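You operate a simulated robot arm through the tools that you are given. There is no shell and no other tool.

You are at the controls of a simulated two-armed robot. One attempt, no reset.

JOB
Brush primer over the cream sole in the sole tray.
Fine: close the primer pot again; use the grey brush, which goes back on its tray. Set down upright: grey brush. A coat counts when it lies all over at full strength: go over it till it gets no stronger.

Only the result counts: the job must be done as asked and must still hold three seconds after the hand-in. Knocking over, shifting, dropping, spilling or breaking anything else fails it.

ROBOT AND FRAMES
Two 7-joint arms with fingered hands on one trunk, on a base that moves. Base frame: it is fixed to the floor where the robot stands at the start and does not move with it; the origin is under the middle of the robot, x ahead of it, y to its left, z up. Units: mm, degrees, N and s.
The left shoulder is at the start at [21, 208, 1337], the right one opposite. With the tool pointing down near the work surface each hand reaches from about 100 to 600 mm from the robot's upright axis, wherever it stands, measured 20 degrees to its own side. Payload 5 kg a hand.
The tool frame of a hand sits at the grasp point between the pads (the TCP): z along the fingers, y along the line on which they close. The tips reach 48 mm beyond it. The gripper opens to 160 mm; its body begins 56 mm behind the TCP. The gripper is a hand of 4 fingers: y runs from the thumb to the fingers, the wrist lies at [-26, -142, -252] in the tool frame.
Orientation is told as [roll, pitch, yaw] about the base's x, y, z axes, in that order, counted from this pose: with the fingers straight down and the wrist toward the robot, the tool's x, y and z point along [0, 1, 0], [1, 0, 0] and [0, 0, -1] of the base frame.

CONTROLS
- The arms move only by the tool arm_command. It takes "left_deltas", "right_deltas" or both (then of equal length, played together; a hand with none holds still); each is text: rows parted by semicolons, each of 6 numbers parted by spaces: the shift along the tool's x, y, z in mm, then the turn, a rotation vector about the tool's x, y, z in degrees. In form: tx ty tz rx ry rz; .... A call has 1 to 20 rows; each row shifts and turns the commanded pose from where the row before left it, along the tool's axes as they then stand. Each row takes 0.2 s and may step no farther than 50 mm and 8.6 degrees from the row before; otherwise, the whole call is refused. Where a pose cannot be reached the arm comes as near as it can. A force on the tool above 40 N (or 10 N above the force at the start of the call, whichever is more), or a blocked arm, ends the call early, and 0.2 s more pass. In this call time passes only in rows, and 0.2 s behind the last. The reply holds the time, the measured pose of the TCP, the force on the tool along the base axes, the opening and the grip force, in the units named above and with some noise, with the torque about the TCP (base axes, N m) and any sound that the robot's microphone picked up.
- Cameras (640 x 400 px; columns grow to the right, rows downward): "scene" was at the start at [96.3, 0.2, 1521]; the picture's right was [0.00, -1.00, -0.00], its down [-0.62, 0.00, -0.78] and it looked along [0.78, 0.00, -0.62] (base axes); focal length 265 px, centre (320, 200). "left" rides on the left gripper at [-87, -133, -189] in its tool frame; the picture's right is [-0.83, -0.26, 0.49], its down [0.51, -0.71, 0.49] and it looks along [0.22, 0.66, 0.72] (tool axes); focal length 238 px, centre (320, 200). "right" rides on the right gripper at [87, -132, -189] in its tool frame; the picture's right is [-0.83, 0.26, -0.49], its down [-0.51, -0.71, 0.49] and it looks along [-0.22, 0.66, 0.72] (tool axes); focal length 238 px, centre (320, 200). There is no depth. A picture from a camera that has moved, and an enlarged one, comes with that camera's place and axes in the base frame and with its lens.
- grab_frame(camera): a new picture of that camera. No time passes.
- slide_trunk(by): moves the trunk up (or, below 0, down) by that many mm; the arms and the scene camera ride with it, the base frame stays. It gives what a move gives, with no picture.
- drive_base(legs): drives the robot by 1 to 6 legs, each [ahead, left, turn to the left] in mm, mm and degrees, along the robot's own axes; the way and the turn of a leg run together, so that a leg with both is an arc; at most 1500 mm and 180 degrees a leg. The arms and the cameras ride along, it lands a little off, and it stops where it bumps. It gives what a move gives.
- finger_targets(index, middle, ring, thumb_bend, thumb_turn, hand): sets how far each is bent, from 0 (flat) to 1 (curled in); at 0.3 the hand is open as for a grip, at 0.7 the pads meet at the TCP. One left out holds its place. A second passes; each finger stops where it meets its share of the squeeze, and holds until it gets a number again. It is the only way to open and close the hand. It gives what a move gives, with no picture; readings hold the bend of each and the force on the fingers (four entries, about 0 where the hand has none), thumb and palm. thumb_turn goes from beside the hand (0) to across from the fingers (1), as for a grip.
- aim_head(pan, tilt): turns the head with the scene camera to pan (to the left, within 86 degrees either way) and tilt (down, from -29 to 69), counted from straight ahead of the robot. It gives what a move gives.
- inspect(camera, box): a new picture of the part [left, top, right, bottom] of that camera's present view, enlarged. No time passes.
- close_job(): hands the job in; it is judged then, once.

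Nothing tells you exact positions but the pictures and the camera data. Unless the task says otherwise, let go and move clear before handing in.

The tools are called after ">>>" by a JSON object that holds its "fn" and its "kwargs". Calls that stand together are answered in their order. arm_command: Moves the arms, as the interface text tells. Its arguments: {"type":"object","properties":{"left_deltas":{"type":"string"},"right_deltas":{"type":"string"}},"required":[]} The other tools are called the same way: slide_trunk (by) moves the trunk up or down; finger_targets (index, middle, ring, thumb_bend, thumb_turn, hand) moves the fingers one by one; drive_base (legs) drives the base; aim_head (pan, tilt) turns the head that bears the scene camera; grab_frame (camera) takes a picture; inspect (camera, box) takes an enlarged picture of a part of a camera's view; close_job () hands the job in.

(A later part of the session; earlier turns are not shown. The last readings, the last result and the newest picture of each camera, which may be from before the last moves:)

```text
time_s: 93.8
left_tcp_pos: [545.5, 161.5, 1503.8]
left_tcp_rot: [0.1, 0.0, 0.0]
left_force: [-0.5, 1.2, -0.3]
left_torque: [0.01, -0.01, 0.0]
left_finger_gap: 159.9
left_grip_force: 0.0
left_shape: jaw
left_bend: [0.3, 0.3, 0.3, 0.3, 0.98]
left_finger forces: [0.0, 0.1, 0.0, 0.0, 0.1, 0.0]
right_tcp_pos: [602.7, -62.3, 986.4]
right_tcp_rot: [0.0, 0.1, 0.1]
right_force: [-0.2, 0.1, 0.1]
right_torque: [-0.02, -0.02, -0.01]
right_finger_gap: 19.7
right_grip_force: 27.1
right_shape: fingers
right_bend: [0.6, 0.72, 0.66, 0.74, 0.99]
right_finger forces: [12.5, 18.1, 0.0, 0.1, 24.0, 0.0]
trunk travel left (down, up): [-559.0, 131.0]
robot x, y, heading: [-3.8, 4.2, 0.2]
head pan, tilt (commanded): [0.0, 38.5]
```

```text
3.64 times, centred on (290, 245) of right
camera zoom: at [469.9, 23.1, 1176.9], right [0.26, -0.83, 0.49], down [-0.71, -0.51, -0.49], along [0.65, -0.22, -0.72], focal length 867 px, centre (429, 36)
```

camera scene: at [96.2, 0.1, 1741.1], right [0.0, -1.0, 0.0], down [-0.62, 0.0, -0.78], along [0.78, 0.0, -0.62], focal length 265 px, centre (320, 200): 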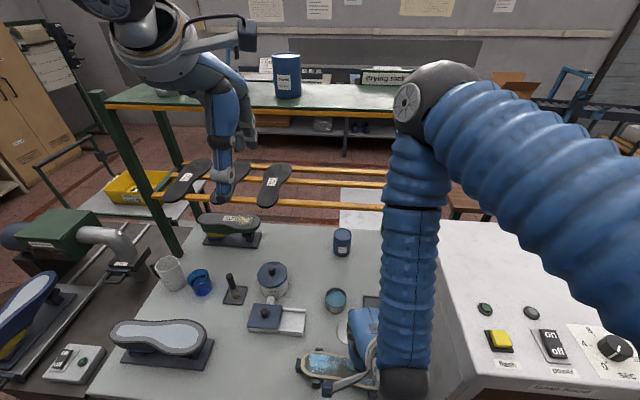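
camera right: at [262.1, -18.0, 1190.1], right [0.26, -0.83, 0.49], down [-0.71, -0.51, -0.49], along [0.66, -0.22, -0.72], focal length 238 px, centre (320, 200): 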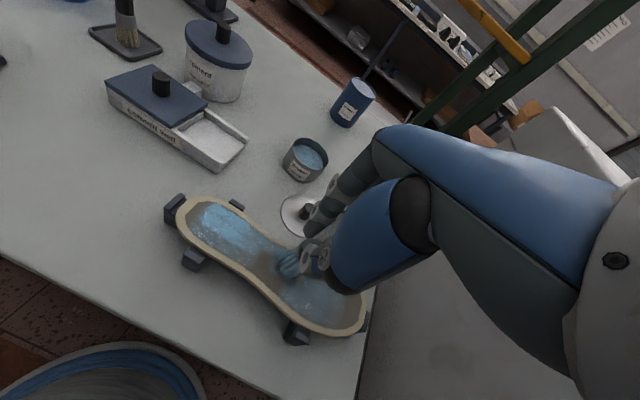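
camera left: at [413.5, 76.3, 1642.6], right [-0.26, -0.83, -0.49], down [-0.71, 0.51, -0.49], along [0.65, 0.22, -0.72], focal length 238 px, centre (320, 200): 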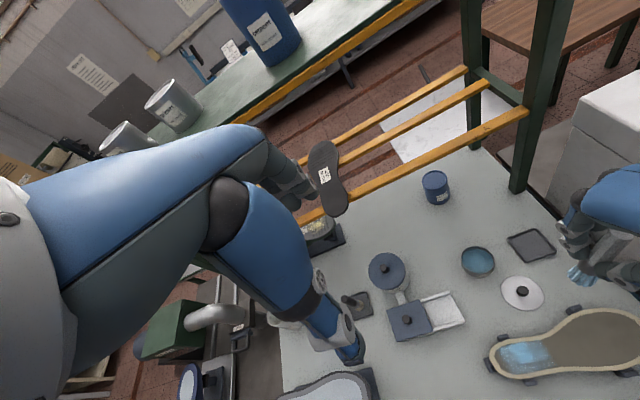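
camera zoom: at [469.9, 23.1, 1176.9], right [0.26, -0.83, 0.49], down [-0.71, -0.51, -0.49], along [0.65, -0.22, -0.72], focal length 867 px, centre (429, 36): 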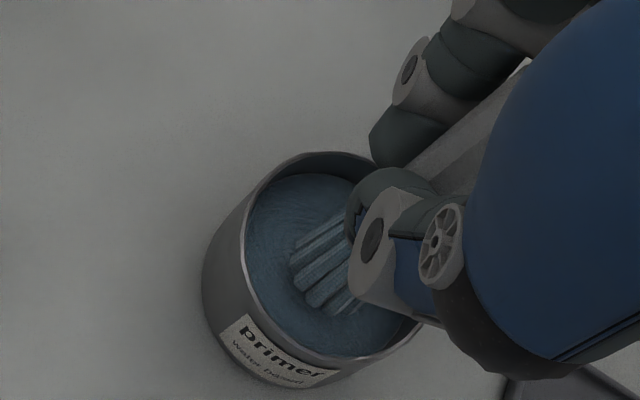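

>>> {"fn": "arm_command", "kwargs": {"right_deltas": "0 0 1.5 0 0 0; 0 0 1 0 0 0; 0 0 0 0 0 0"}}

>>> {"fn": "arm_command", "kwargs": {"right_deltas": "0 0 1 0 0 0; 0 0 0.8 0 0 0; 0 0 0 0 0 0"}}

>>> {"fn": "inspect", "kwargs": {"camera": "right", "box": [220, 190, 360, 300]}}

```text
time_s: 94.5
left_tcp_pos: [545.0, 161.7, 1504.5]
left_tcp_rot: [0.1, 0.0, 0.0]
left_force: [0.1, -0.2, -0.3]
left_torque: [-0.02, 0.03, -0.01]
left_finger_gap: 160.1
left_grip_force: 0.1
left_shape: jaw
left_bend: [0.3, 0.3, 0.3, 0.3, 0.98]
left_finger forces: [0.0, 0.0, 0.0, 0.0, 0.1, 0.0]
right_tcp_pos: [602.4, -63.3, 984.4]
right_tcp_rot: [0.0, 0.0, 0.2]
right_force: [-0.6, 0.9, 6.8]
right_torque: [0.03, 0.0, 0.01]
right_finger_gap: 20.0
right_grip_force: 28.8
right_shape: fingers
right_bend: [0.6, 0.72, 0.66, 0.74, 0.99]
right_finger forces: [12.8, 17.9, 0.1, 0.1, 26.4, 0.0]
trunk travel left (down, up): [-559.0, 131.0]
robot x, y, heading: [2.7, -1.8, 0.1]
head pan, tilt (commanded): [0.0, 38.5]
```

```text
time_s: 95.3
left_tcp_pos: [544.2, 161.6, 1504.2]
left_tcp_rot: [0.0, 0.0, 0.0]
left_force: [-0.4, 0.0, -0.8]
left_torque: [0.02, -0.02, 0.0]
left_finger_gap: 159.9
left_grip_force: 0.1
left_shape: jaw
left_bend: [0.3, 0.3, 0.3, 0.3, 0.98]
left_finger forces: [0.0, 0.0, 0.0, 0.0, 0.1, 0.0]
right_tcp_pos: [602.0, -62.3, 983.4]
right_tcp_rot: [0.0, -0.1, 0.0]
right_force: [-0.5, 1.3, 22.7]
right_torque: [0.1, -0.22, 0.0]
right_finger_gap: 19.9
right_grip_force: 31.7
right_shape: fingers
right_bend: [0.6, 0.72, 0.66, 0.74, 0.99]
right_finger forces: [14.5, 17.4, 0.0, 0.0, 31.3, 0.0]
trunk travel left (down, up): [-559.0, 131.0]
robot x, y, heading: [-4.0, -1.6, 0.2]
head pan, tilt (commanded): [0.0, 38.5]
```

```text
3.64 times, centred on (290, 245) of right
camera zoom: at [468.8, 23.7, 1173.3], right [0.26, -0.83, 0.49], down [-0.71, -0.51, -0.49], along [0.66, -0.22, -0.72], focal length 867 px, centre (429, 36)
```

zoom: 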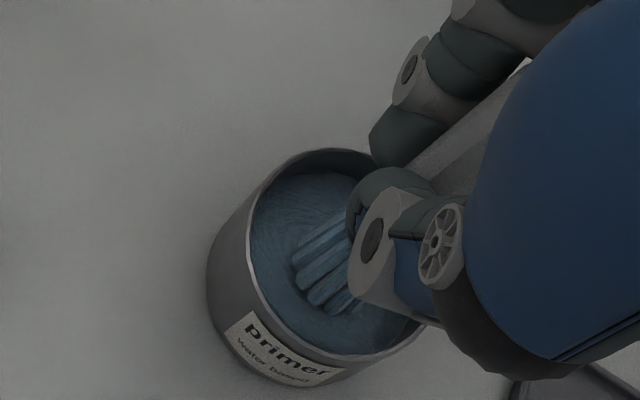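

Touched the primer; now I lift out and pause above the pot.

>>> {"fn": "arm_command", "kwargs": {"right_deltas": "0 0 -5 0 0 0; 0 0 -12 0 0 0; 0 0 -15 0 0 0; 0 0 0 0 0 0; 0 0 0 0 0 0; 0 0 0 0 0 0; 0 0 0 0 0 0; 0 0 0 0 0 0; 0 0 -20 0 0 0"}}

>>> {"fn": "inspect", "kwargs": {"camera": "right", "box": [220, 190, 360, 300]}}

>>> {"fn": "inspect", "kwargs": {"camera": "scene", "box": [280, 310, 440, 400]}}

>>> {"fn": "inspect", "kwargs": {"camera": "left", "box": [480, 240, 640, 400]}}

```text
time_s: 97.3
left_tcp_pos: [544.3, 161.9, 1504.9]
left_tcp_rot: [0.0, 0.0, -0.1]
left_force: [-0.4, -0.1, -0.2]
left_torque: [0.01, -0.06, -0.01]
left_finger_gap: 159.9
left_grip_force: 0.1
left_shape: jaw
left_bend: [0.3, 0.3, 0.3, 0.3, 0.98]
left_finger forces: [0.1, 0.1, 0.0, 0.0, 0.0, 0.0]
right_tcp_pos: [600.0, -59.2, 1036.5]
right_tcp_rot: [0.0, 0.1, 0.1]
right_force: [-0.5, 0.7, -0.5]
right_torque: [-0.02, -0.11, -0.02]
right_finger_gap: 20.4
right_grip_force: 27.9
right_shape: fingers
right_bend: [0.6, 0.72, 0.66, 0.74, 0.99]
right_finger forces: [12.9, 18.3, 0.0, 0.1, 24.4, 0.1]
trunk travel left (down, up): [-559.0, 131.0]
robot x, y, heading: [1.3, -1.9, -0.2]
head pan, tilt (commanded): [0.0, 38.5]
```

```text
3.64 times, centred on (290, 245) of right
camera zoom: at [467.8, 25.9, 1226.1], right [0.26, -0.83, 0.49], down [-0.71, -0.51, -0.49], along [0.65, -0.22, -0.72], focal length 867 px, centre (429, 36)
```

zoom: 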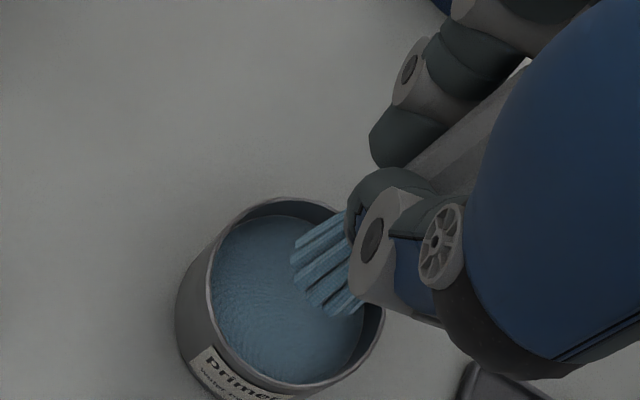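

```text
4.00 times, centred on (360, 355) of scene
camera zoom: at [95.3, 0.9, 1741.1], right [0.0, -1.0, 0.0], down [-0.62, 0.0, -0.78], along [0.78, 0.0, -0.62], focal length 1061 px, centre (160, -420)
```

zoom: 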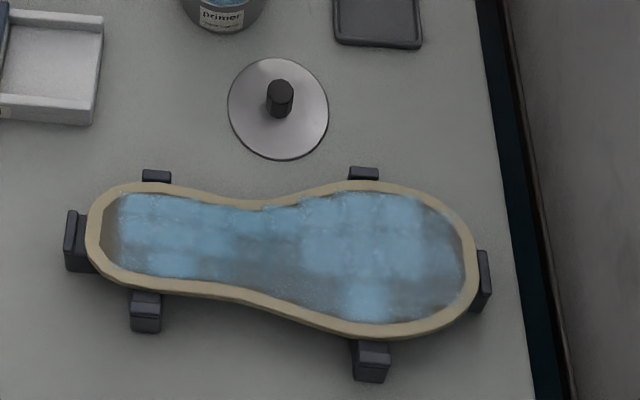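

```text
2.50 times, centred on (560, 320) of left
camera zoom: at [412.2, 76.8, 1693.2], right [-0.26, -0.83, -0.49], down [-0.71, 0.51, -0.49], along [0.66, 0.22, -0.72], focal length 596 px, centre (-280, -100)
```

zoom: 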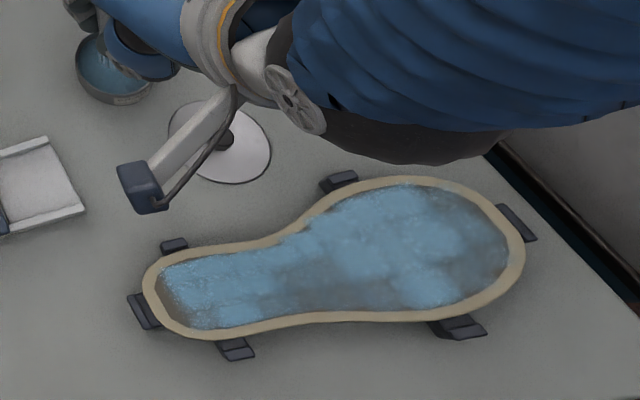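

Weak spots remain at the heel's very end, the waist's near strip and the toe end. I start a second round of strokes, beginning at the heel end.

>>> {"fn": "arm_command", "kwargs": {"right_deltas": "17.4 -40.8 0 0 0 0; 17.4 -40.8 0 0 0 0; 17.4 -40.8 0 0 0 0; 17.4 -40.8 0 0 0 0; 17.4 -40.8 0 0 0 0; 0 0 20 0 0 0; 0 0 12 0 0 0; 0 0 3 0 0 0"}}

>>> {"fn": "inspect", "kwargs": {"camera": "right", "box": [180, 200, 460, 400]}}

```text
time_s: 99.2
left_tcp_pos: [545.2, 161.9, 1504.8]
left_tcp_rot: [0.0, -0.1, 0.0]
left_force: [-0.2, -0.2, 0.2]
left_torque: [0.02, -0.02, -0.02]
left_finger_gap: 159.9
left_grip_force: 0.0
left_shape: jaw
left_bend: [0.3, 0.3, 0.3, 0.3, 0.98]
left_finger forces: [0.0, 0.0, 0.1, 0.0, 0.0, 0.0]
right_tcp_pos: [399.1, 24.7, 999.4]
right_tcp_rot: [-0.2, 0.1, 0.0]
right_force: [-0.7, -1.3, 3.1]
right_torque: [0.01, 0.05, 0.0]
right_finger_gap: 19.7
right_grip_force: 28.3
right_shape: fingers
right_bend: [0.6, 0.72, 0.66, 0.74, 0.99]
right_finger forces: [12.8, 18.2, 0.0, 0.0, 25.7, 0.0]
trunk travel left (down, up): [-559.0, 131.0]
robot x, y, heading: [0.1, -1.9, 0.1]
head pan, tilt (commanded): [0.0, 38.5]
```

```text
2.00 times, centred on (320, 300) of right
camera zoom: at [265.2, 110.1, 1189.5], right [0.26, -0.83, 0.49], down [-0.71, -0.51, -0.49], along [0.66, -0.22, -0.72], focal length 477 px, centre (320, 0)
```

zoom: 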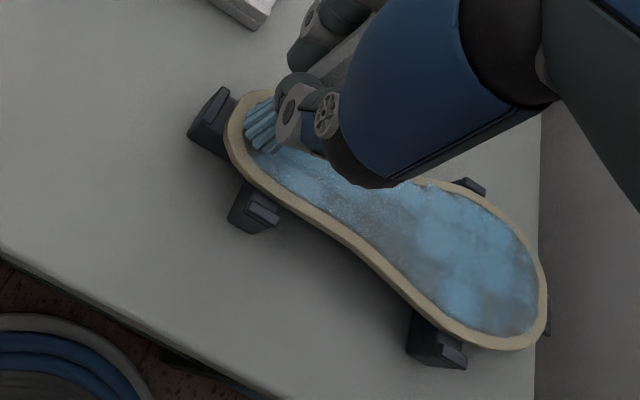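

>>> {"fn": "arm_command", "kwargs": {"right_deltas": "0 -4 0 0 0 0; 0 -4 0 0 0 0; -8 0 0 0 0 0; -10 -0.5 0 0 0 0; -10 -0.5 0 0 0 0; -10 -0.5 0 0 0 0; -10 -0.5 0 0 0 0; -10 -0.5 0 0 0 0; -10 -1 0 0 0 0; -10 -2 0 0 0 0; -10 -2 0 0 0 0; -10 -2 0 0 0 0; -10 -2 0 0 0 0"}}

>>> {"fn": "inspect", "kwargs": {"camera": "right", "box": [120, 140, 400, 340]}}

```text
time_s: 102.0
left_tcp_pos: [545.4, 161.0, 1504.8]
left_tcp_rot: [0.0, 0.2, 0.0]
left_force: [-0.1, -0.8, -0.2]
left_torque: [0.03, -0.01, -0.02]
left_finger_gap: 159.7
left_grip_force: 0.0
left_shape: jaw
left_bend: [0.3, 0.3, 0.3, 0.3, 0.98]
left_finger forces: [0.1, 0.0, 0.0, 0.0, 0.1, 0.0]
right_tcp_pos: [377.8, -86.2, 1000.2]
right_tcp_rot: [0.0, 0.1, 0.1]
right_force: [-0.3, 0.1, -0.3]
right_torque: [0.02, 0.0, 0.01]
right_finger_gap: 19.8
right_grip_force: 28.2
right_shape: fingers
right_bend: [0.6, 0.72, 0.66, 0.74, 0.99]
right_finger forces: [13.0, 18.3, 0.0, 0.0, 24.2, 0.1]
trunk travel left (down, up): [-559.0, 131.0]
robot x, y, heading: [-0.0, 1.1, -0.2]
head pan, tilt (commanded): [0.0, 38.5]
```

```text
2.00 times, centred on (260, 240) of right
camera zoom: at [244.9, 0.1, 1190.3], right [0.26, -0.83, 0.49], down [-0.71, -0.51, -0.49], along [0.65, -0.22, -0.72], focal length 477 px, centre (440, 120)
```

zoom: 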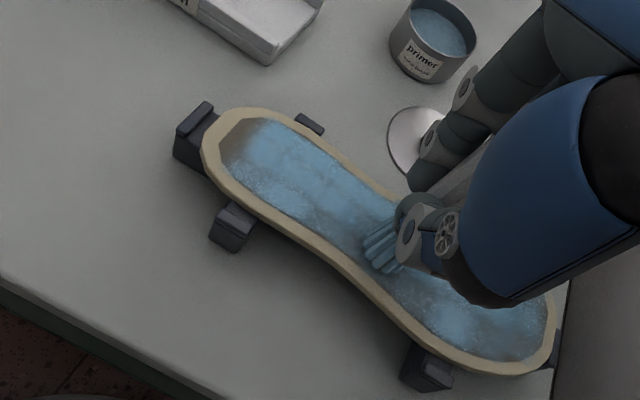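

Contact was lost along the way. I lower slightly until it touches and continue to the toe.

>>> {"fn": "arm_command", "kwargs": {"right_deltas": "0 0 0.7 0 0 0; 0 0 0.5 0 0 0"}}

```text
time_s: 102.5
left_tcp_pos: [544.8, 162.5, 1503.5]
left_tcp_rot: [-0.1, -0.1, 0.0]
left_force: [0.3, -0.7, 1.2]
left_torque: [-0.05, -0.04, -0.01]
left_finger_gap: 160.0
left_grip_force: 0.0
left_shape: jaw
left_bend: [0.3, 0.3, 0.3, 0.3, 0.98]
left_finger forces: [0.0, 0.1, 0.0, 0.1, 0.0, 0.0]
right_tcp_pos: [378.0, -85.3, 998.6]
right_tcp_rot: [0.0, 0.0, 0.0]
right_force: [-0.7, 0.0, 6.4]
right_torque: [0.0, -0.04, 0.0]
right_finger_gap: 20.3
right_grip_force: 29.1
right_shape: fingers
right_bend: [0.6, 0.72, 0.66, 0.74, 0.99]
right_finger forces: [13.0, 18.2, 0.0, 0.0, 26.6, 0.0]
trunk travel left (down, up): [-559.0, 131.0]
robot x, y, heading: [0.7, -3.2, -0.0]
head pan, tilt (commanded): [0.0, 38.5]
```

>>> {"fn": "arm_command", "kwargs": {"right_deltas": "-10 -2 0 0 0 0; -10 -2 0 0 0 0; -10 -2.5 0 0 0 0; -10 -2.5 0 0 0 0; -10 -2 0 0 0 0; -10 -1 0 0 0 0"}}

>>> {"fn": "arm_command", "kwargs": {"right_deltas": "-10 0 0 0 0 0; -10 1 0 0 0 0; -10 2 0 0 0 0; -10 3 0 0 0 0; -10 4 0 0 0 0; -6 4 0 0 0 0"}}

>>> {"fn": "inspect", "kwargs": {"camera": "right", "box": [60, 100, 380, 320]}}

>>> {"fn": "inspect", "kwargs": {"camera": "left", "box": [480, 240, 640, 400]}}

```text
time_s: 104.0
left_tcp_pos: [546.0, 161.6, 1504.0]
left_tcp_rot: [-0.1, 0.0, 0.0]
left_force: [0.0, -0.5, 0.6]
left_torque: [0.03, 0.0, -0.02]
left_finger_gap: 160.5
left_grip_force: 0.0
left_shape: jaw
left_bend: [0.3, 0.3, 0.3, 0.3, 0.98]
left_finger forces: [0.0, 0.0, 0.0, 0.1, 0.0, 0.0]
right_tcp_pos: [363.0, -143.9, 998.1]
right_tcp_rot: [-0.1, 0.1, 0.0]
right_force: [1.2, 5.4, 13.2]
right_torque: [0.77, -0.21, 0.03]
right_finger_gap: 22.3
right_grip_force: 39.7
right_shape: fingers
right_bend: [0.58, 0.66, 0.66, 0.75, 0.99]
right_finger forces: [23.5, 23.3, 0.0, 0.1, 31.2, 0.0]
trunk travel left (down, up): [-559.0, 131.0]
robot x, y, heading: [1.1, -1.0, 0.1]
head pan, tilt (commanded): [0.0, 38.5]
```

```text
time_s: 105.3
left_tcp_pos: [545.0, 163.0, 1504.7]
left_tcp_rot: [-0.1, 0.0, 0.0]
left_force: [-0.2, -0.5, 0.4]
left_torque: [0.0, 0.01, 0.01]
left_finger_gap: 159.9
left_grip_force: 0.1
left_shape: jaw
left_bend: [0.3, 0.3, 0.3, 0.3, 0.98]
left_finger forces: [0.0, 0.1, 0.0, 0.1, 0.0, 0.0]
right_tcp_pos: [380.7, -199.3, 997.6]
right_tcp_rot: [-0.1, 0.0, 0.0]
right_force: [-3.3, 5.8, 12.0]
right_torque: [0.57, 0.2, 0.07]
right_finger_gap: 21.6
right_grip_force: 36.9
right_shape: fingers
right_bend: [0.59, 0.66, 0.66, 0.75, 0.99]
right_finger forces: [17.4, 20.1, 0.1, 0.1, 36.6, 0.0]
trunk travel left (down, up): [-559.0, 131.0]
robot x, y, heading: [-1.9, 0.8, 0.2]
head pan, tilt (commanded): [0.0, 38.5]
```

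```text
1.82 times, centred on (220, 210) of right
camera zoom: at [247.5, -113.0, 1189.2], right [0.26, -0.83, 0.49], down [-0.71, -0.51, -0.49], along [0.66, -0.22, -0.72], focal length 433 px, centre (502, 182)
```

zoom: 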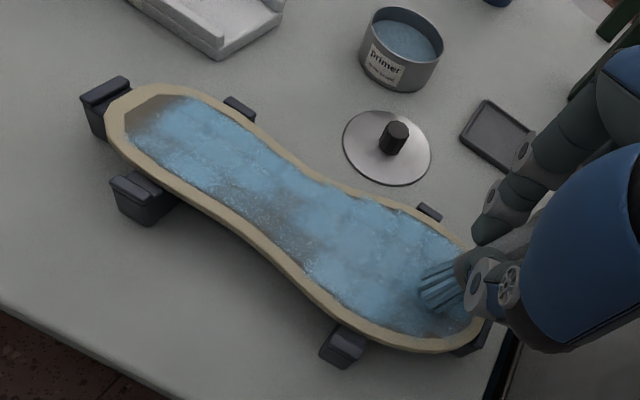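

```text
2.50 times, centred on (560, 320) of left
camera zoom: at [411.9, 77.2, 1693.3], right [-0.26, -0.83, -0.49], down [-0.71, 0.51, -0.49], along [0.66, 0.22, -0.72], focal length 596 px, centre (-280, -100)
```

zoom: 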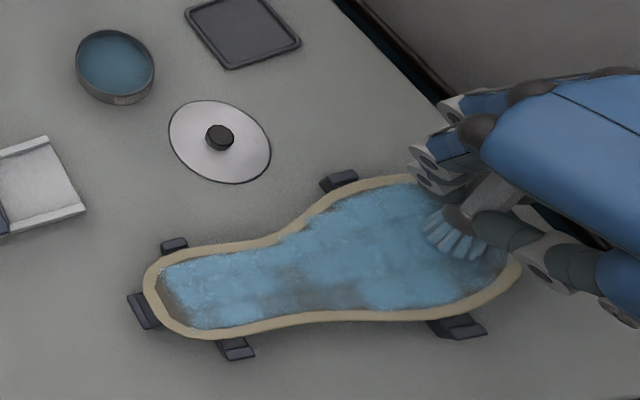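

Nearly even now. The toe and heel ends are still weak, so I do a stroke in the other direction, starting right at the toe end.

>>> {"fn": "arm_command", "kwargs": {"right_deltas": "0 0 -6 0 0 0; -11 2 0 0 0 0; 0 0 5 0 0 0; 4 0 0.3 0 0 0; 5 0 0 0 0 0; 5 0 0 0 0 0"}}

>>> {"fn": "inspect", "kwargs": {"camera": "right", "box": [160, 160, 400, 330]}}

```text
time_s: 106.8
left_tcp_pos: [545.0, 162.6, 1504.4]
left_tcp_rot: [0.0, 0.0, 0.0]
left_force: [-0.4, 0.4, 0.1]
left_torque: [-0.01, -0.01, 0.02]
left_finger_gap: 159.9
left_grip_force: 0.0
left_shape: jaw
left_bend: [0.3, 0.3, 0.3, 0.3, 0.98]
left_finger forces: [0.1, 0.1, 0.1, 0.0, 0.1, 0.0]
right_tcp_pos: [381.3, -197.9, 999.5]
right_tcp_rot: [-0.2, 0.0, -0.1]
right_force: [0.1, -2.9, 7.8]
right_torque: [-0.36, -0.16, -0.04]
right_finger_gap: 20.7
right_grip_force: 29.5
right_shape: fingers
right_bend: [0.6, 0.73, 0.66, 0.74, 0.99]
right_finger forces: [11.2, 19.7, 0.1, 0.0, 27.8, 0.0]
trunk travel left (down, up): [-559.0, 131.0]
robot x, y, heading: [2.2, -0.8, 0.3]
head pan, tilt (commanded): [0.0, 38.5]
```

```text
2.35 times, centred on (280, 245) of right
camera zoom: at [248.9, -111.8, 1189.2], right [0.26, -0.83, 0.49], down [-0.71, -0.51, -0.49], along [0.66, -0.22, -0.72], focal length 561 px, centre (414, 94)
```

zoom: 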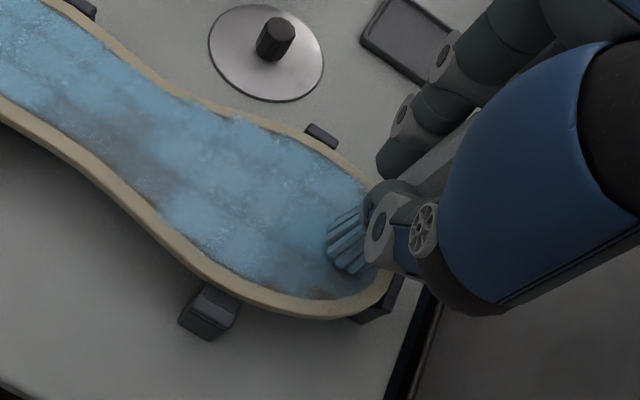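

>>> {"fn": "arm_command", "kwargs": {"right_deltas": "0 -5 -0.3 0 0 0; 0 -5 0 0 0 0; 3 2 0 0 0 0; 3 6 0 0 0 0; 3 6 0 0 0 0; 4 6 0 0 0 0"}}

>>> {"fn": "inspect", "kwargs": {"camera": "right", "box": [160, 160, 400, 330]}}

```text
time_s: 108.2
left_tcp_pos: [545.4, 161.9, 1504.8]
left_tcp_rot: [-0.1, 0.0, -0.1]
left_force: [0.2, -0.4, 0.0]
left_torque: [-0.02, -0.01, 0.03]
left_finger_gap: 160.0
left_grip_force: 0.1
left_shape: jaw
left_bend: [0.3, 0.3, 0.3, 0.3, 0.98]
left_finger forces: [0.0, 0.0, 0.0, 0.0, 0.0, 0.1]
right_tcp_pos: [393.5, -182.2, 1000.8]
right_tcp_rot: [-0.1, 0.0, 0.1]
right_force: [0.1, -0.4, -1.4]
right_torque: [0.02, -0.02, -0.03]
right_finger_gap: 20.6
right_grip_force: 28.8
right_shape: fingers
right_bend: [0.6, 0.72, 0.66, 0.74, 0.99]
right_finger forces: [13.2, 20.1, 0.1, 0.0, 25.0, 0.0]
trunk travel left (down, up): [-559.0, 131.0]
robot x, y, heading: [-1.2, 0.4, -0.0]
head pan, tilt (commanded): [0.0, 38.5]
```

```text
2.35 times, centred on (280, 245) of right
camera zoom: at [259.5, -96.9, 1191.1], right [0.26, -0.83, 0.49], down [-0.71, -0.51, -0.49], along [0.65, -0.22, -0.72], focal length 561 px, centre (414, 94)
```

zoom: 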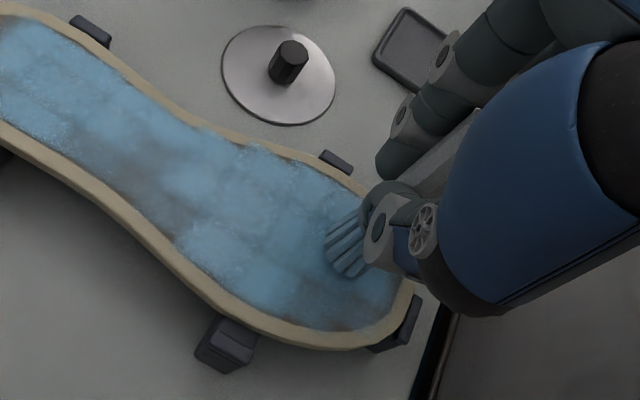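

>>> {"fn": "arm_command", "kwargs": {"right_deltas": "0 0 0.9 0 0 0; 6 0 0.3 0 0 0; 10 0 0 0 0 0; 10 0 0 0 0 0; 10 0 0 0 0 0; 10 0 0 0 0 0; 10 0 0 0 0 0; 10 0 0 0 0 0"}}

>>> {"fn": "inspect", "kwargs": {"camera": "right", "box": [120, 140, 400, 340]}}

```text
time_s: 110.0
left_tcp_pos: [544.6, 162.1, 1504.2]
left_tcp_rot: [-0.1, 0.0, 0.0]
left_force: [0.3, 0.0, -0.2]
left_torque: [-0.04, -0.01, -0.01]
left_finger_gap: 159.9
left_grip_force: 0.0
left_shape: jaw
left_bend: [0.3, 0.3, 0.3, 0.3, 0.98]
left_finger forces: [0.0, 0.0, 0.0, 0.0, 0.1, 0.0]
right_tcp_pos: [392.3, -117.0, 998.7]
right_tcp_rot: [0.0, 0.1, 0.0]
right_force: [-1.8, -3.6, 9.0]
right_torque: [-0.3, 0.0, -0.01]
right_finger_gap: 19.1
right_grip_force: 31.6
right_shape: fingers
right_bend: [0.61, 0.73, 0.66, 0.74, 0.98]
right_finger forces: [10.7, 26.5, 0.0, 0.0, 26.3, 0.0]
trunk travel left (down, up): [-559.0, 131.0]
robot x, y, heading: [0.3, -2.3, 0.0]
head pan, tilt (commanded): [0.0, 38.5]
```

```text
2.00 times, centred on (260, 240) of right
camera zoom: at [260.9, -31.1, 1188.5], right [0.26, -0.83, 0.49], down [-0.71, -0.51, -0.49], along [0.65, -0.22, -0.72], focal length 477 px, centre (440, 120)
```

zoom: 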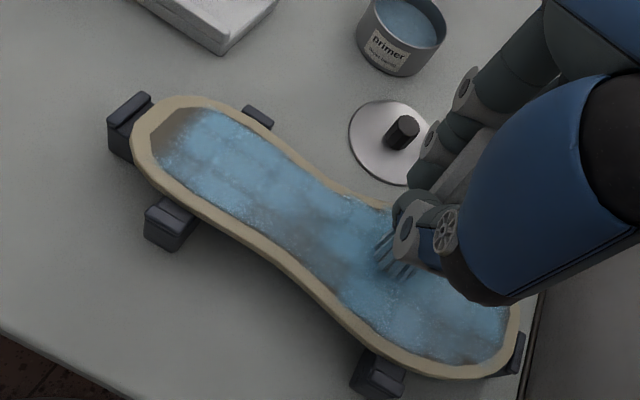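

>>> {"fn": "arm_command", "kwargs": {"right_deltas": "10 -2 -0.2 0 0 0; 10 -2 0 0 0 0; 10 -2 0 0 0 0; 10 -2 0 0 0 0; 10 -2 0 0 0 0; 10 0 0 0 0 0; 10 0 0 0 0 0; 10 2 0 0 0 0; 10 2 0 0 0 0; 10 2 0 0 0 0"}}

>>> {"fn": "inspect", "kwargs": {"camera": "right", "box": [140, 160, 440, 380]}}

```text
time_s: 112.2
left_tcp_pos: [544.9, 161.3, 1504.8]
left_tcp_rot: [0.1, 0.1, 0.1]
left_force: [0.0, 0.3, -0.8]
left_torque: [-0.03, -0.04, 0.0]
left_finger_gap: 160.0
left_grip_force: 0.2
left_shape: jaw
left_bend: [0.3, 0.3, 0.3, 0.3, 0.98]
left_finger forces: [0.0, 0.0, 0.1, 0.0, 0.0, 0.0]
right_tcp_pos: [386.9, -16.9, 997.0]
right_tcp_rot: [0.0, 0.1, 0.0]
right_force: [0.5, -1.2, 2.5]
right_torque: [-0.09, -0.05, -0.03]
right_finger_gap: 17.9
right_grip_force: 30.5
right_shape: fingers
right_bend: [0.61, 0.73, 0.66, 0.74, 0.98]
right_finger forces: [12.3, 25.7, 0.0, 0.1, 23.1, 0.0]
trunk travel left (down, up): [-559.0, 131.0]
robot x, y, heading: [-1.2, -1.7, 0.2]
head pan, tilt (commanded): [0.0, 38.5]
```

```text
1.82 times, centred on (290, 270) of right
camera zoom: at [255.0, 68.9, 1188.5], right [0.26, -0.83, 0.49], down [-0.71, -0.51, -0.49], along [0.65, -0.22, -0.72], focal length 433 px, centre (374, 73)
```

zoom: 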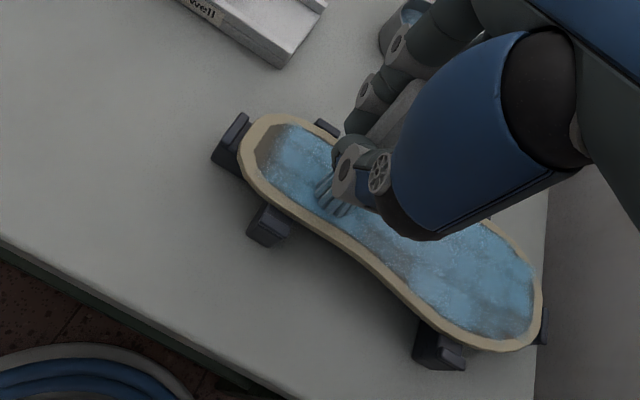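

>>> {"fn": "arm_command", "kwargs": {"right_deltas": "10 2 -0.2 0 0 0; 10 2 0 0 0 0; 10 2 0 0 0 0; 10 2 0 0 0 0; 8 1 0 0 0 0; 8 1 0 0 0 0"}}

>>> {"fn": "inspect", "kwargs": {"camera": "right", "box": [180, 180, 460, 380]}}

```text
time_s: 113.5
left_tcp_pos: [545.8, 161.6, 1504.7]
left_tcp_rot: [0.0, 0.0, 0.0]
left_force: [0.5, 0.4, 0.4]
left_torque: [-0.03, 0.03, 0.01]
left_finger_gap: 160.0
left_grip_force: 0.0
left_shape: jaw
left_bend: [0.3, 0.3, 0.3, 0.3, 0.98]
left_finger forces: [0.0, 0.0, 0.1, 0.0, 0.1, 0.0]
right_tcp_pos: [398.4, 39.7, 997.8]
right_tcp_rot: [-0.1, 0.2, 0.0]
right_force: [-0.7, -2.7, 5.3]
right_torque: [-0.18, -0.03, -0.02]
right_finger_gap: 18.0
right_grip_force: 31.4
right_shape: fingers
right_bend: [0.61, 0.73, 0.66, 0.74, 0.98]
right_finger forces: [12.6, 26.9, 0.0, 0.1, 23.3, 0.1]
trunk travel left (down, up): [-559.0, 131.0]
robot x, y, heading: [-1.0, -0.3, 0.0]
head pan, tilt (commanded): [0.0, 38.5]
```

```text
2.00 times, centred on (320, 280) of right
camera zoom: at [265.5, 125.6, 1188.4], right [0.26, -0.83, 0.49], down [-0.71, -0.51, -0.49], along [0.65, -0.22, -0.72], focal length 477 px, centre (320, 40)
```

zoom: 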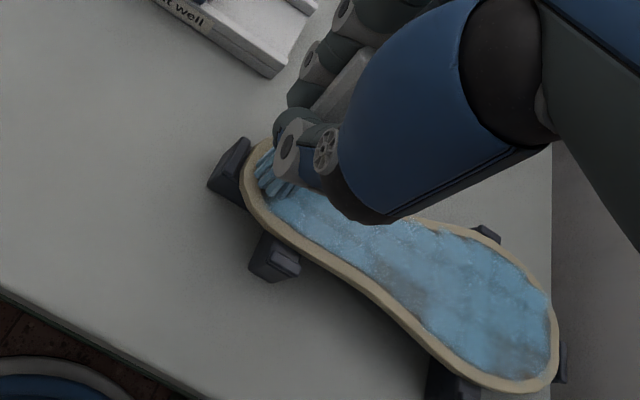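

The heel end is now covered. I go back along the far side in the other direction.

>>> {"fn": "arm_command", "kwargs": {"right_deltas": "0 0 -4 0 0 0; 2 9 0 0 0 0; 0 0 4 0 0 0; -5 0 0 0 0 0; -5 0 0 0 0 0; -6 0 0 0 0 0; -10 0 0 0 0 0; -10 0 0 0 0 0; -10 -1 0 0 0 0; -10 -1 0 0 0 0; -10 -1 0 0 0 0; -10 0 0 0 0 0"}}

>>> {"fn": "inspect", "kwargs": {"camera": "right", "box": [140, 160, 420, 360]}}

```text
time_s: 116.2
left_tcp_pos: [543.4, 161.2, 1504.0]
left_tcp_rot: [0.0, 0.0, -0.1]
left_force: [0.1, 0.6, -0.1]
left_torque: [0.02, 0.01, 0.04]
left_finger_gap: 160.0
left_grip_force: 0.1
left_shape: jaw
left_bend: [0.3, 0.3, 0.3, 0.3, 0.98]
left_finger forces: [0.0, 0.0, 0.0, 0.1, 0.0, 0.0]
right_tcp_pos: [404.7, -35.1, 998.9]
right_tcp_rot: [0.1, 0.2, 0.0]
right_force: [-0.4, -0.6, -1.0]
right_torque: [-0.01, 0.0, -0.01]
right_finger_gap: 17.8
right_grip_force: 29.7
right_shape: fingers
right_bend: [0.61, 0.73, 0.66, 0.74, 0.98]
right_finger forces: [13.7, 24.9, 0.0, 0.1, 21.8, 0.1]
trunk travel left (down, up): [-559.0, 131.0]
robot x, y, heading: [1.2, 0.2, 0.0]
head pan, tilt (commanded): [0.0, 38.5]
```

```text
2.00 times, centred on (280, 260) of right
camera zoom: at [272.0, 50.4, 1189.5], right [0.26, -0.83, 0.49], down [-0.71, -0.51, -0.49], along [0.66, -0.22, -0.72], focal length 477 px, centre (400, 80)
```

zoom: 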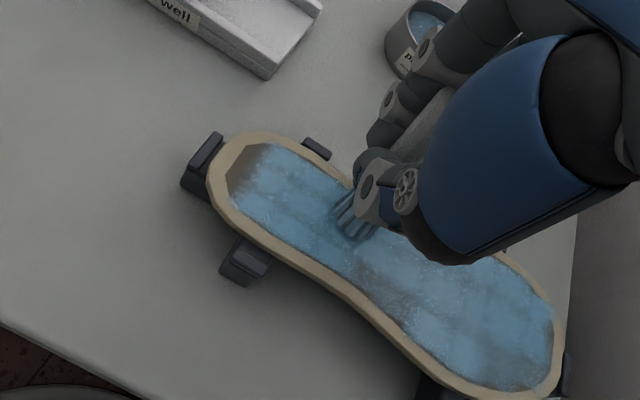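

A small corner at the far heel end is still bare. I touch down and stroke left along the far side right up to that end.

>>> {"fn": "arm_command", "kwargs": {"right_deltas": "0 0 0.8 0 0 0; 0 0 0.6 0 0 0"}}

>>> {"fn": "arm_command", "kwargs": {"right_deltas": "10 0.8 0 0 0 0; 10 0.8 0 0 0 0; 10 0.8 0 0 0 0; 10 0.8 0 0 0 0; 10 0 0 0 0 0; 10 0 0 0 0 0; 10 0 0 0 0 0; 10 0 0 0 0 0"}}

>>> {"fn": "inspect", "kwargs": {"camera": "right", "box": [180, 180, 460, 380]}}

```text
time_s: 116.8
left_tcp_pos: [545.3, 161.0, 1503.5]
left_tcp_rot: [-0.1, 0.0, 0.0]
left_force: [0.2, 0.5, -0.1]
left_torque: [-0.01, -0.03, -0.02]
left_finger_gap: 160.0
left_grip_force: 0.0
left_shape: jaw
left_bend: [0.3, 0.3, 0.3, 0.3, 0.98]
left_finger forces: [0.0, 0.0, 0.0, 0.0, 0.0, 0.0]
right_tcp_pos: [405.6, -35.3, 997.9]
right_tcp_rot: [0.0, 0.0, 0.1]
right_force: [1.1, 0.9, 2.2]
right_torque: [0.07, -0.02, -0.01]
right_finger_gap: 17.7
right_grip_force: 30.5
right_shape: fingers
right_bend: [0.61, 0.73, 0.66, 0.74, 0.98]
right_finger forces: [13.8, 24.7, 0.1, 0.1, 22.5, 0.0]
trunk travel left (down, up): [-559.0, 131.0]
robot x, y, heading: [-1.0, 1.3, -0.1]
head pan, tilt (commanded): [0.0, 38.5]
```

```text
time_s: 118.5
left_tcp_pos: [545.5, 160.5, 1504.3]
left_tcp_rot: [0.0, 0.1, 0.0]
left_force: [0.1, 0.8, 0.2]
left_torque: [-0.03, -0.02, 0.0]
left_finger_gap: 160.0
left_grip_force: 0.0
left_shape: jaw
left_bend: [0.3, 0.3, 0.3, 0.3, 0.98]
left_finger forces: [0.0, 0.0, 0.0, 0.0, 0.2, 0.0]
right_tcp_pos: [408.4, 44.6, 996.2]
right_tcp_rot: [0.0, 0.0, 0.0]
right_force: [-0.1, -5.6, 14.2]
right_torque: [-0.45, -0.16, -0.05]
right_finger_gap: 16.3
right_grip_force: 35.3
right_shape: fingers
right_bend: [0.61, 0.74, 0.66, 0.74, 0.98]
right_finger forces: [12.7, 32.2, 0.1, 0.0, 25.9, 0.0]
trunk travel left (down, up): [-559.0, 131.0]
robot x, y, heading: [0.7, 2.9, 0.2]
head pan, tilt (commanded): [0.0, 38.5]
```

```text
2.00 times, centred on (320, 280) of right
camera zoom: at [274.9, 129.7, 1186.9], right [0.26, -0.83, 0.49], down [-0.71, -0.51, -0.49], along [0.66, -0.22, -0.72], focal length 477 px, centre (320, 40)
```

zoom: 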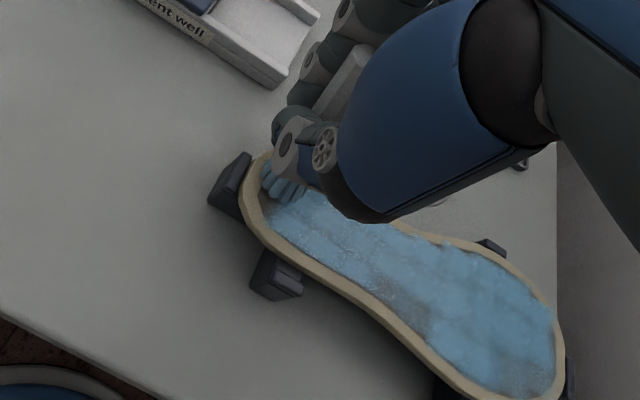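

I lift and take stock from all views.

>>> {"fn": "arm_command", "kwargs": {"right_deltas": "0 0 -8 0 0 0; 0 0 -12 0 0 0; 0 0 -12 0 0 0; 30 20 0 0 0 0; 40 20 0 0 0 0; 40 20 0 0 0 0"}}

>>> {"fn": "inspect", "kwargs": {"camera": "scene", "box": [280, 310, 440, 400]}}

>>> {"fn": "inspect", "kwargs": {"camera": "left", "box": [480, 240, 640, 400]}}

>>> {"fn": "grab_frame", "kwargs": {"camera": "right"}}

>>> {"fn": "grab_frame", "kwargs": {"camera": "scene"}}

```text
time_s: 120.0
left_tcp_pos: [545.5, 161.8, 1503.8]
left_tcp_rot: [0.0, 0.1, 0.0]
left_force: [0.2, 1.0, 0.8]
left_torque: [-0.07, 0.06, -0.01]
left_finger_gap: 160.1
left_grip_force: 0.0
left_shape: jaw
left_bend: [0.3, 0.3, 0.3, 0.3, 0.98]
left_finger forces: [0.0, 0.1, 0.0, 0.0, 0.0, 0.1]
right_tcp_pos: [471.0, 154.2, 1026.3]
right_tcp_rot: [-0.2, 0.2, 0.0]
right_force: [0.3, 0.9, -1.1]
right_torque: [-0.04, 0.04, -0.02]
right_finger_gap: 16.9
right_grip_force: 31.3
right_shape: fingers
right_bend: [0.61, 0.73, 0.66, 0.74, 0.98]
right_finger forces: [15.0, 26.2, 0.0, 0.0, 22.2, 0.1]
trunk travel left (down, up): [-559.0, 131.0]
robot x, y, heading: [-1.6, -4.4, 0.2]
head pan, tilt (commanded): [0.0, 38.5]
```

```text
4.00 times, centred on (360, 355) of scene
camera zoom: at [97.2, 1.6, 1740.9], right [0.0, -1.0, 0.0], down [-0.62, 0.0, -0.78], along [0.78, 0.0, -0.62], focal length 1061 px, centre (160, -420)
```

zoom: 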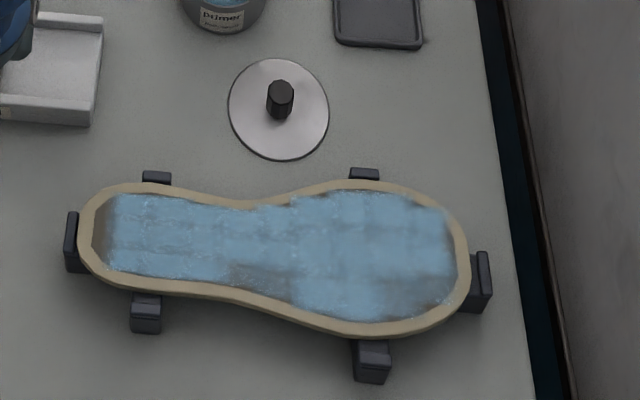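

```text
2.50 times, centred on (560, 320) of left
camera zoom: at [414.1, 77.4, 1692.6], right [-0.26, -0.83, -0.49], down [-0.71, 0.51, -0.49], along [0.65, 0.22, -0.72], focal length 596 px, centre (-280, -100)
```

zoom: 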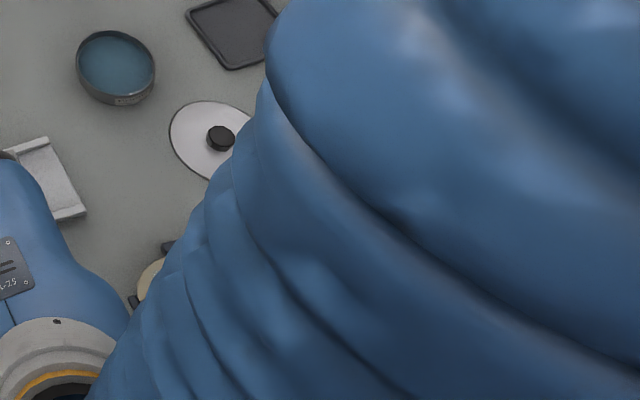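

```text
taken
camera right: at [339.3, 240.3, 1216.6], right [0.26, -0.83, 0.49], down [-0.71, -0.51, -0.49], along [0.65, -0.22, -0.72], focal length 238 px, centre (320, 200)
```

right: 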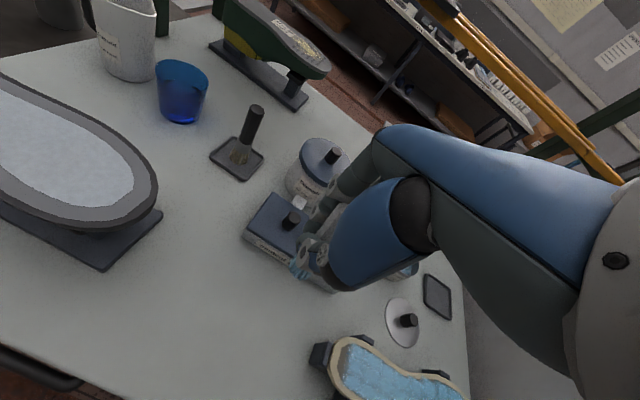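

```text
taken
camera scene: at [97.2, 1.6, 1740.9], right [0.0, -1.0, 0.0], down [-0.62, 0.0, -0.78], along [0.78, 0.0, -0.62], focal length 265 px, centre (320, 200)
```

scene: 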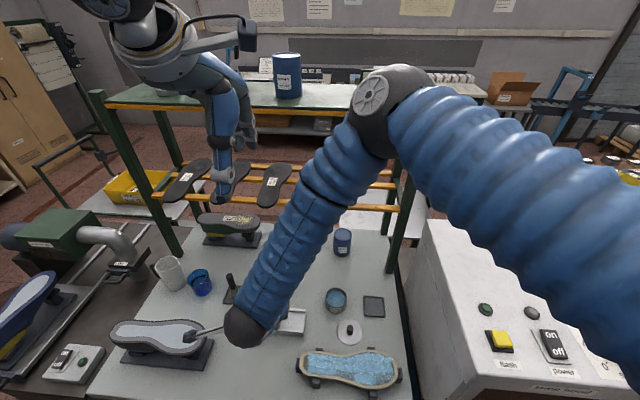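

The sole itself has slid about 5 mm left in its tray under the leftward strokes, so from now on I'll mostly stroke rightward, which brings it back. I check the brush in the grip.

>>> {"fn": "inspect", "kwargs": {"camera": "right", "box": [240, 200, 380, 300]}}

>>> {"fn": "inspect", "kwargs": {"camera": "scene", "box": [180, 280, 340, 400]}}

>>> {"fn": "inspect", "kwargs": {"camera": "left", "box": [360, 200, 560, 400]}}

```text
4.00 times, centred on (310, 250) of right
camera zoom: at [339.3, 240.3, 1216.6], right [0.26, -0.83, 0.49], down [-0.71, -0.51, -0.49], along [0.65, -0.22, -0.72], focal length 953 px, centre (360, 0)
```

zoom: 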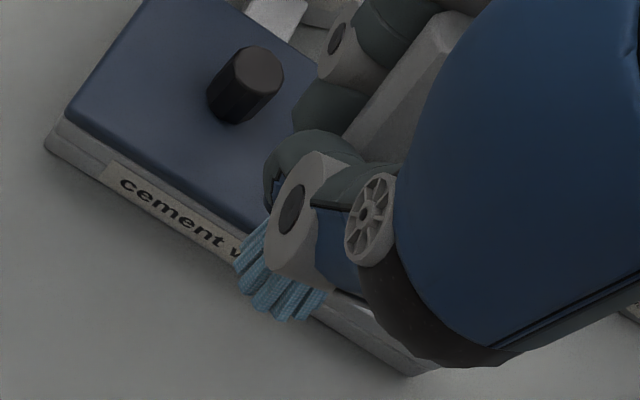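

```text
3.33 times, centred on (260, 340) of scene
camera zoom: at [97.2, 1.6, 1740.9], right [0.0, -1.0, 0.0], down [-0.62, 0.0, -0.78], along [0.78, 0.0, -0.62], focal length 884 px, centre (520, -267)
```

zoom: 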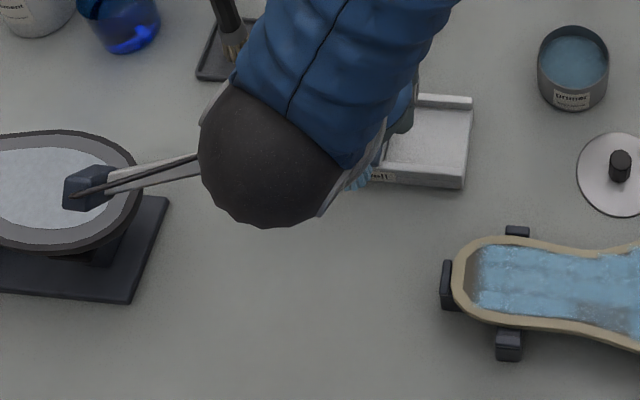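

```text
2.00 times, centred on (460, 300) of left
camera zoom: at [414.1, 77.4, 1692.6], right [-0.26, -0.83, -0.49], down [-0.71, 0.51, -0.49], along [0.65, 0.22, -0.72], focal length 477 px, centre (40, 0)
```

zoom: 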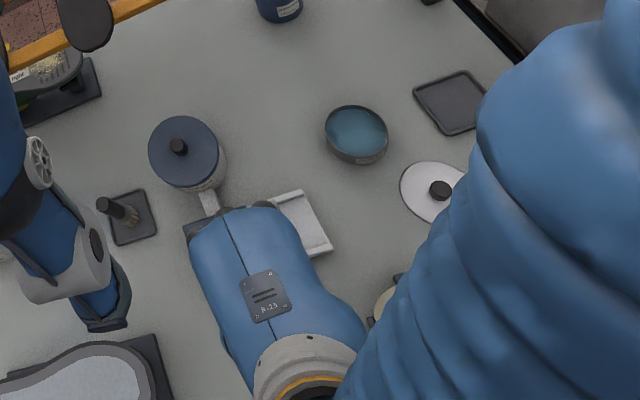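

The brush leans a little to the right and forward but is secure. I return to the heel end and start rightward strokes from its very edge.

>>> {"fn": "arm_command", "kwargs": {"right_deltas": "-36 -26 0 0 0 0; -36 -26 0 0 0 0; -35 -26 0 0 0 0; 0 0 14 0 0 0; 0 0 9 0 0 0; 0 0 2 0 0 0"}}

>>> {"fn": "inspect", "kwargs": {"camera": "right", "box": [200, 200, 400, 340]}}

>>> {"fn": "inspect", "kwargs": {"camera": "scene", "box": [280, 310, 440, 400]}}

```text
time_s: 121.3
left_tcp_pos: [545.8, 161.5, 1504.3]
left_tcp_rot: [0.0, 0.0, 0.0]
left_force: [0.2, 0.2, -0.8]
left_torque: [0.02, -0.02, 0.02]
left_finger_gap: 160.0
left_grip_force: 0.1
left_shape: jaw
left_bend: [0.3, 0.3, 0.3, 0.3, 0.98]
left_finger forces: [0.0, 0.0, 0.0, 0.0, 0.0, 0.0]
right_tcp_pos: [388.6, 47.8, 1004.3]
right_tcp_rot: [0.0, 0.1, 0.2]
right_force: [0.2, 0.2, -0.7]
right_torque: [0.05, -0.02, 0.01]
right_finger_gap: 16.8
right_grip_force: 32.1
right_shape: fingers
right_bend: [0.61, 0.73, 0.66, 0.74, 0.98]
right_finger forces: [15.2, 26.1, 0.1, 0.1, 22.0, 0.1]
trunk travel left (down, up): [-559.0, 131.0]
robot x, y, heading: [-2.4, 1.2, 0.3]
head pan, tilt (commanded): [0.0, 38.5]
```

```text
2.86 times, centred on (300, 270) of right
camera zoom: at [256.7, 133.0, 1194.8], right [0.26, -0.83, 0.49], down [-0.71, -0.51, -0.49], along [0.66, -0.22, -0.72], focal length 681 px, centre (377, 0)
```

zoom: 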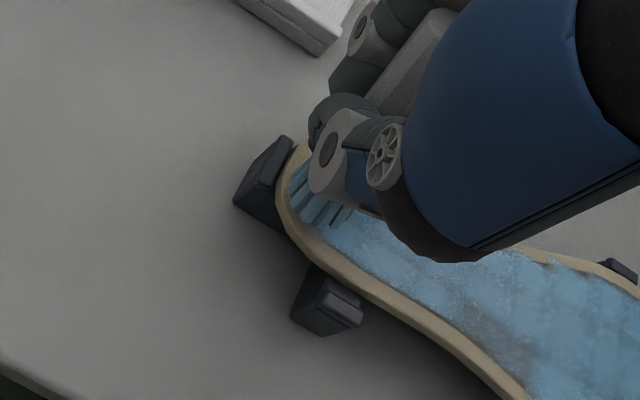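

```text
4.00 times, centred on (360, 355) of scene
camera zoom: at [95.7, 0.1, 1741.1], right [0.0, -1.0, 0.0], down [-0.62, 0.0, -0.78], along [0.78, 0.0, -0.62], focal length 1061 px, centre (160, -420)
```

zoom: 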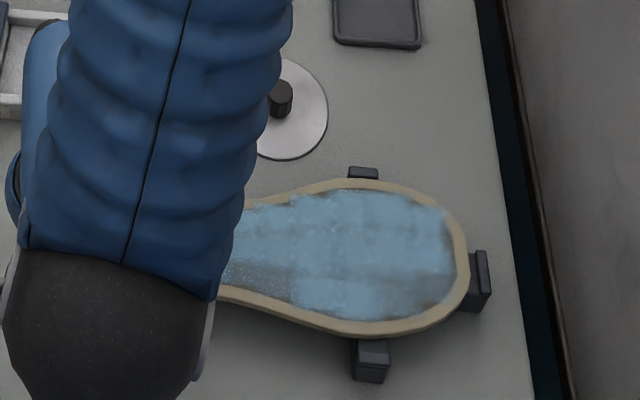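

>>> {"fn": "arm_command", "kwargs": {"right_deltas": "0 0 3 0 0 0; 0 0 1.5 0 0 0"}}

>>> {"fn": "arm_command", "kwargs": {"right_deltas": "0 0 1 0 0 0; 0 0 0.7 0 0 0"}}

```text
time_s: 122.0
left_tcp_pos: [544.9, 162.4, 1504.0]
left_tcp_rot: [0.0, 0.1, 0.0]
left_force: [0.2, 0.2, -0.3]
left_torque: [0.02, 0.0, -0.01]
left_finger_gap: 159.9
left_grip_force: 0.0
left_shape: jaw
left_bend: [0.3, 0.3, 0.3, 0.3, 0.98]
left_finger forces: [0.0, 0.0, 0.0, 0.0, 0.0, 0.0]
right_tcp_pos: [388.4, 47.9, 999.2]
right_tcp_rot: [0.0, 0.1, 0.0]
right_force: [0.2, -0.9, -0.4]
right_torque: [0.0, 0.03, -0.03]
right_finger_gap: 16.4
right_grip_force: 31.5
right_shape: fingers
right_bend: [0.61, 0.73, 0.66, 0.74, 0.98]
right_finger forces: [15.1, 26.0, 0.0, 0.0, 22.0, 0.0]
trunk travel left (down, up): [-559.0, 131.0]
robot x, y, heading: [1.6, 0.7, 0.3]
head pan, tilt (commanded): [0.0, 38.5]
```

```text
time_s: 122.5
left_tcp_pos: [544.7, 162.2, 1503.8]
left_tcp_rot: [0.1, 0.1, 0.1]
left_force: [-0.1, -0.4, 0.1]
left_torque: [0.03, -0.02, 0.04]
left_finger_gap: 160.0
left_grip_force: 0.0
left_shape: jaw
left_bend: [0.3, 0.3, 0.3, 0.3, 0.98]
left_finger forces: [0.0, 0.1, 0.1, 0.0, 0.0, 0.1]
right_tcp_pos: [389.7, 47.1, 997.9]
right_tcp_rot: [0.0, 0.1, 0.1]
right_force: [0.4, 1.1, -0.7]
right_torque: [-0.01, -0.03, 0.0]
right_finger_gap: 16.5
right_grip_force: 31.7
right_shape: fingers
right_bend: [0.61, 0.73, 0.66, 0.74, 0.98]
right_finger forces: [15.2, 26.1, 0.0, 0.1, 22.0, 0.1]
trunk travel left (down, up): [-559.0, 131.0]
robot x, y, heading: [-1.8, -0.6, 0.2]
head pan, tilt (commanded): [0.0, 38.5]
```

>>> {"fn": "arm_command", "kwargs": {"right_deltas": "0 0 0.8 0 0 0; 0 0 0.6 0 0 0"}}

>>> {"fn": "arm_command", "kwargs": {"right_deltas": "0 0 0.8 0 0 0; 0 0 0.4 0 0 0"}}

```text
time_s: 123.2
left_tcp_pos: [545.9, 162.4, 1503.7]
left_tcp_rot: [0.0, 0.0, 0.0]
left_force: [0.0, -0.1, -0.2]
left_torque: [0.03, 0.0, 0.0]
left_finger_gap: 159.8
left_grip_force: 0.1
left_shape: jaw
left_bend: [0.3, 0.3, 0.3, 0.3, 0.98]
left_finger forces: [0.0, 0.0, 0.0, 0.0, 0.0, 0.1]
right_tcp_pos: [389.8, 47.4, 997.3]
right_tcp_rot: [-0.1, 0.0, 0.0]
right_force: [1.1, 0.9, 10.3]
right_torque: [0.01, -0.14, 0.02]
right_finger_gap: 16.4
right_grip_force: 32.7
right_shape: fingers
right_bend: [0.61, 0.73, 0.66, 0.74, 0.98]
right_finger forces: [15.1, 26.3, 0.1, 0.0, 24.2, 0.1]
trunk travel left (down, up): [-559.0, 131.0]
robot x, y, heading: [1.6, 0.8, 0.3]
head pan, tilt (commanded): [0.0, 38.5]
```

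```text
time_s: 123.8
left_tcp_pos: [544.1, 161.7, 1504.7]
left_tcp_rot: [0.1, -0.1, 0.0]
left_force: [0.0, -0.2, 0.2]
left_torque: [0.03, -0.02, -0.01]
left_finger_gap: 159.8
left_grip_force: 0.1
left_shape: jaw
left_bend: [0.3, 0.3, 0.3, 0.3, 0.98]
left_finger forces: [0.0, 0.0, 0.0, 0.1, 0.0, 0.1]
right_tcp_pos: [389.9, 48.7, 996.8]
right_tcp_rot: [0.0, 0.1, -0.1]
right_force: [-0.2, 0.5, 24.8]
right_torque: [0.04, -0.33, 0.04]
right_finger_gap: 16.7
right_grip_force: 34.9
right_shape: fingers
right_bend: [0.61, 0.74, 0.66, 0.75, 0.98]
right_finger forces: [14.9, 27.0, 0.1, 0.1, 27.6, 0.0]
trunk travel left (down, up): [-559.0, 131.0]
robot x, y, heading: [-3.9, 2.1, 0.1]
head pan, tilt (commanded): [0.0, 38.5]
```

>>> {"fn": "arm_command", "kwargs": {"right_deltas": "0 0 -0.7 0 0 0; -5 0 0 0 0 0; -5 0 0 0 0 0; -5 0 0 0 0 0; -5 0 0 0 0 0; -5 0 0 0 0 0; -8 1 0 0 0 0; -8 1 0 0 0 0"}}

>>> {"fn": "inspect", "kwargs": {"camera": "right", "box": [180, 180, 420, 350]}}

```text
time_s: 125.1
left_tcp_pos: [545.8, 162.0, 1502.7]
left_tcp_rot: [0.1, 0.0, 0.0]
left_force: [0.1, -1.1, -0.5]
left_torque: [0.05, 0.07, -0.02]
left_finger_gap: 159.8
left_grip_force: 0.0
left_shape: jaw
left_bend: [0.3, 0.3, 0.3, 0.3, 0.98]
left_finger forces: [0.1, 0.0, 0.1, 0.1, 0.1, 0.1]
right_tcp_pos: [389.2, 29.4, 998.4]
right_tcp_rot: [0.3, 0.0, 0.2]
right_force: [-2.4, 3.0, 16.1]
right_torque: [0.39, -0.01, 0.08]
right_finger_gap: 17.4
right_grip_force: 35.9
right_shape: fingers
right_bend: [0.6, 0.73, 0.66, 0.75, 0.98]
right_finger forces: [17.6, 27.3, 0.1, 0.1, 27.6, 0.1]
trunk travel left (down, up): [-559.0, 131.0]
robot x, y, heading: [0.8, -1.3, 0.2]
head pan, tilt (commanded): [0.0, 38.5]
stopped in row 6 (right hand): the force on the tool passed its limit at 41 N (the readings are from after the stop); the commanded pose is now the measured one
```

```text
2.35 times, centred on (300, 265) of right
camera zoom: at [256.2, 113.0, 1188.3], right [0.26, -0.84, 0.48], down [-0.71, -0.51, -0.49], along [0.66, -0.21, -0.72], focal length 561 px, centre (367, 47)
```

zoom: 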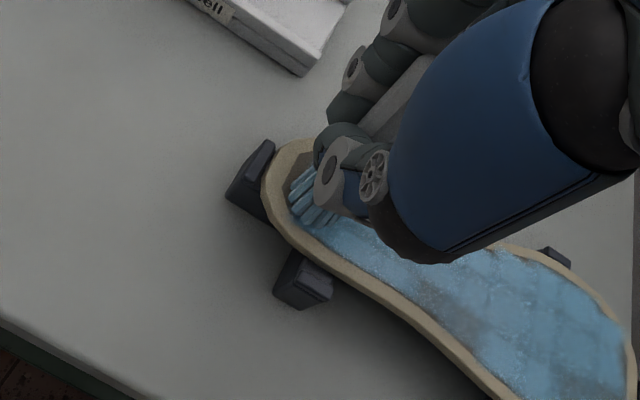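

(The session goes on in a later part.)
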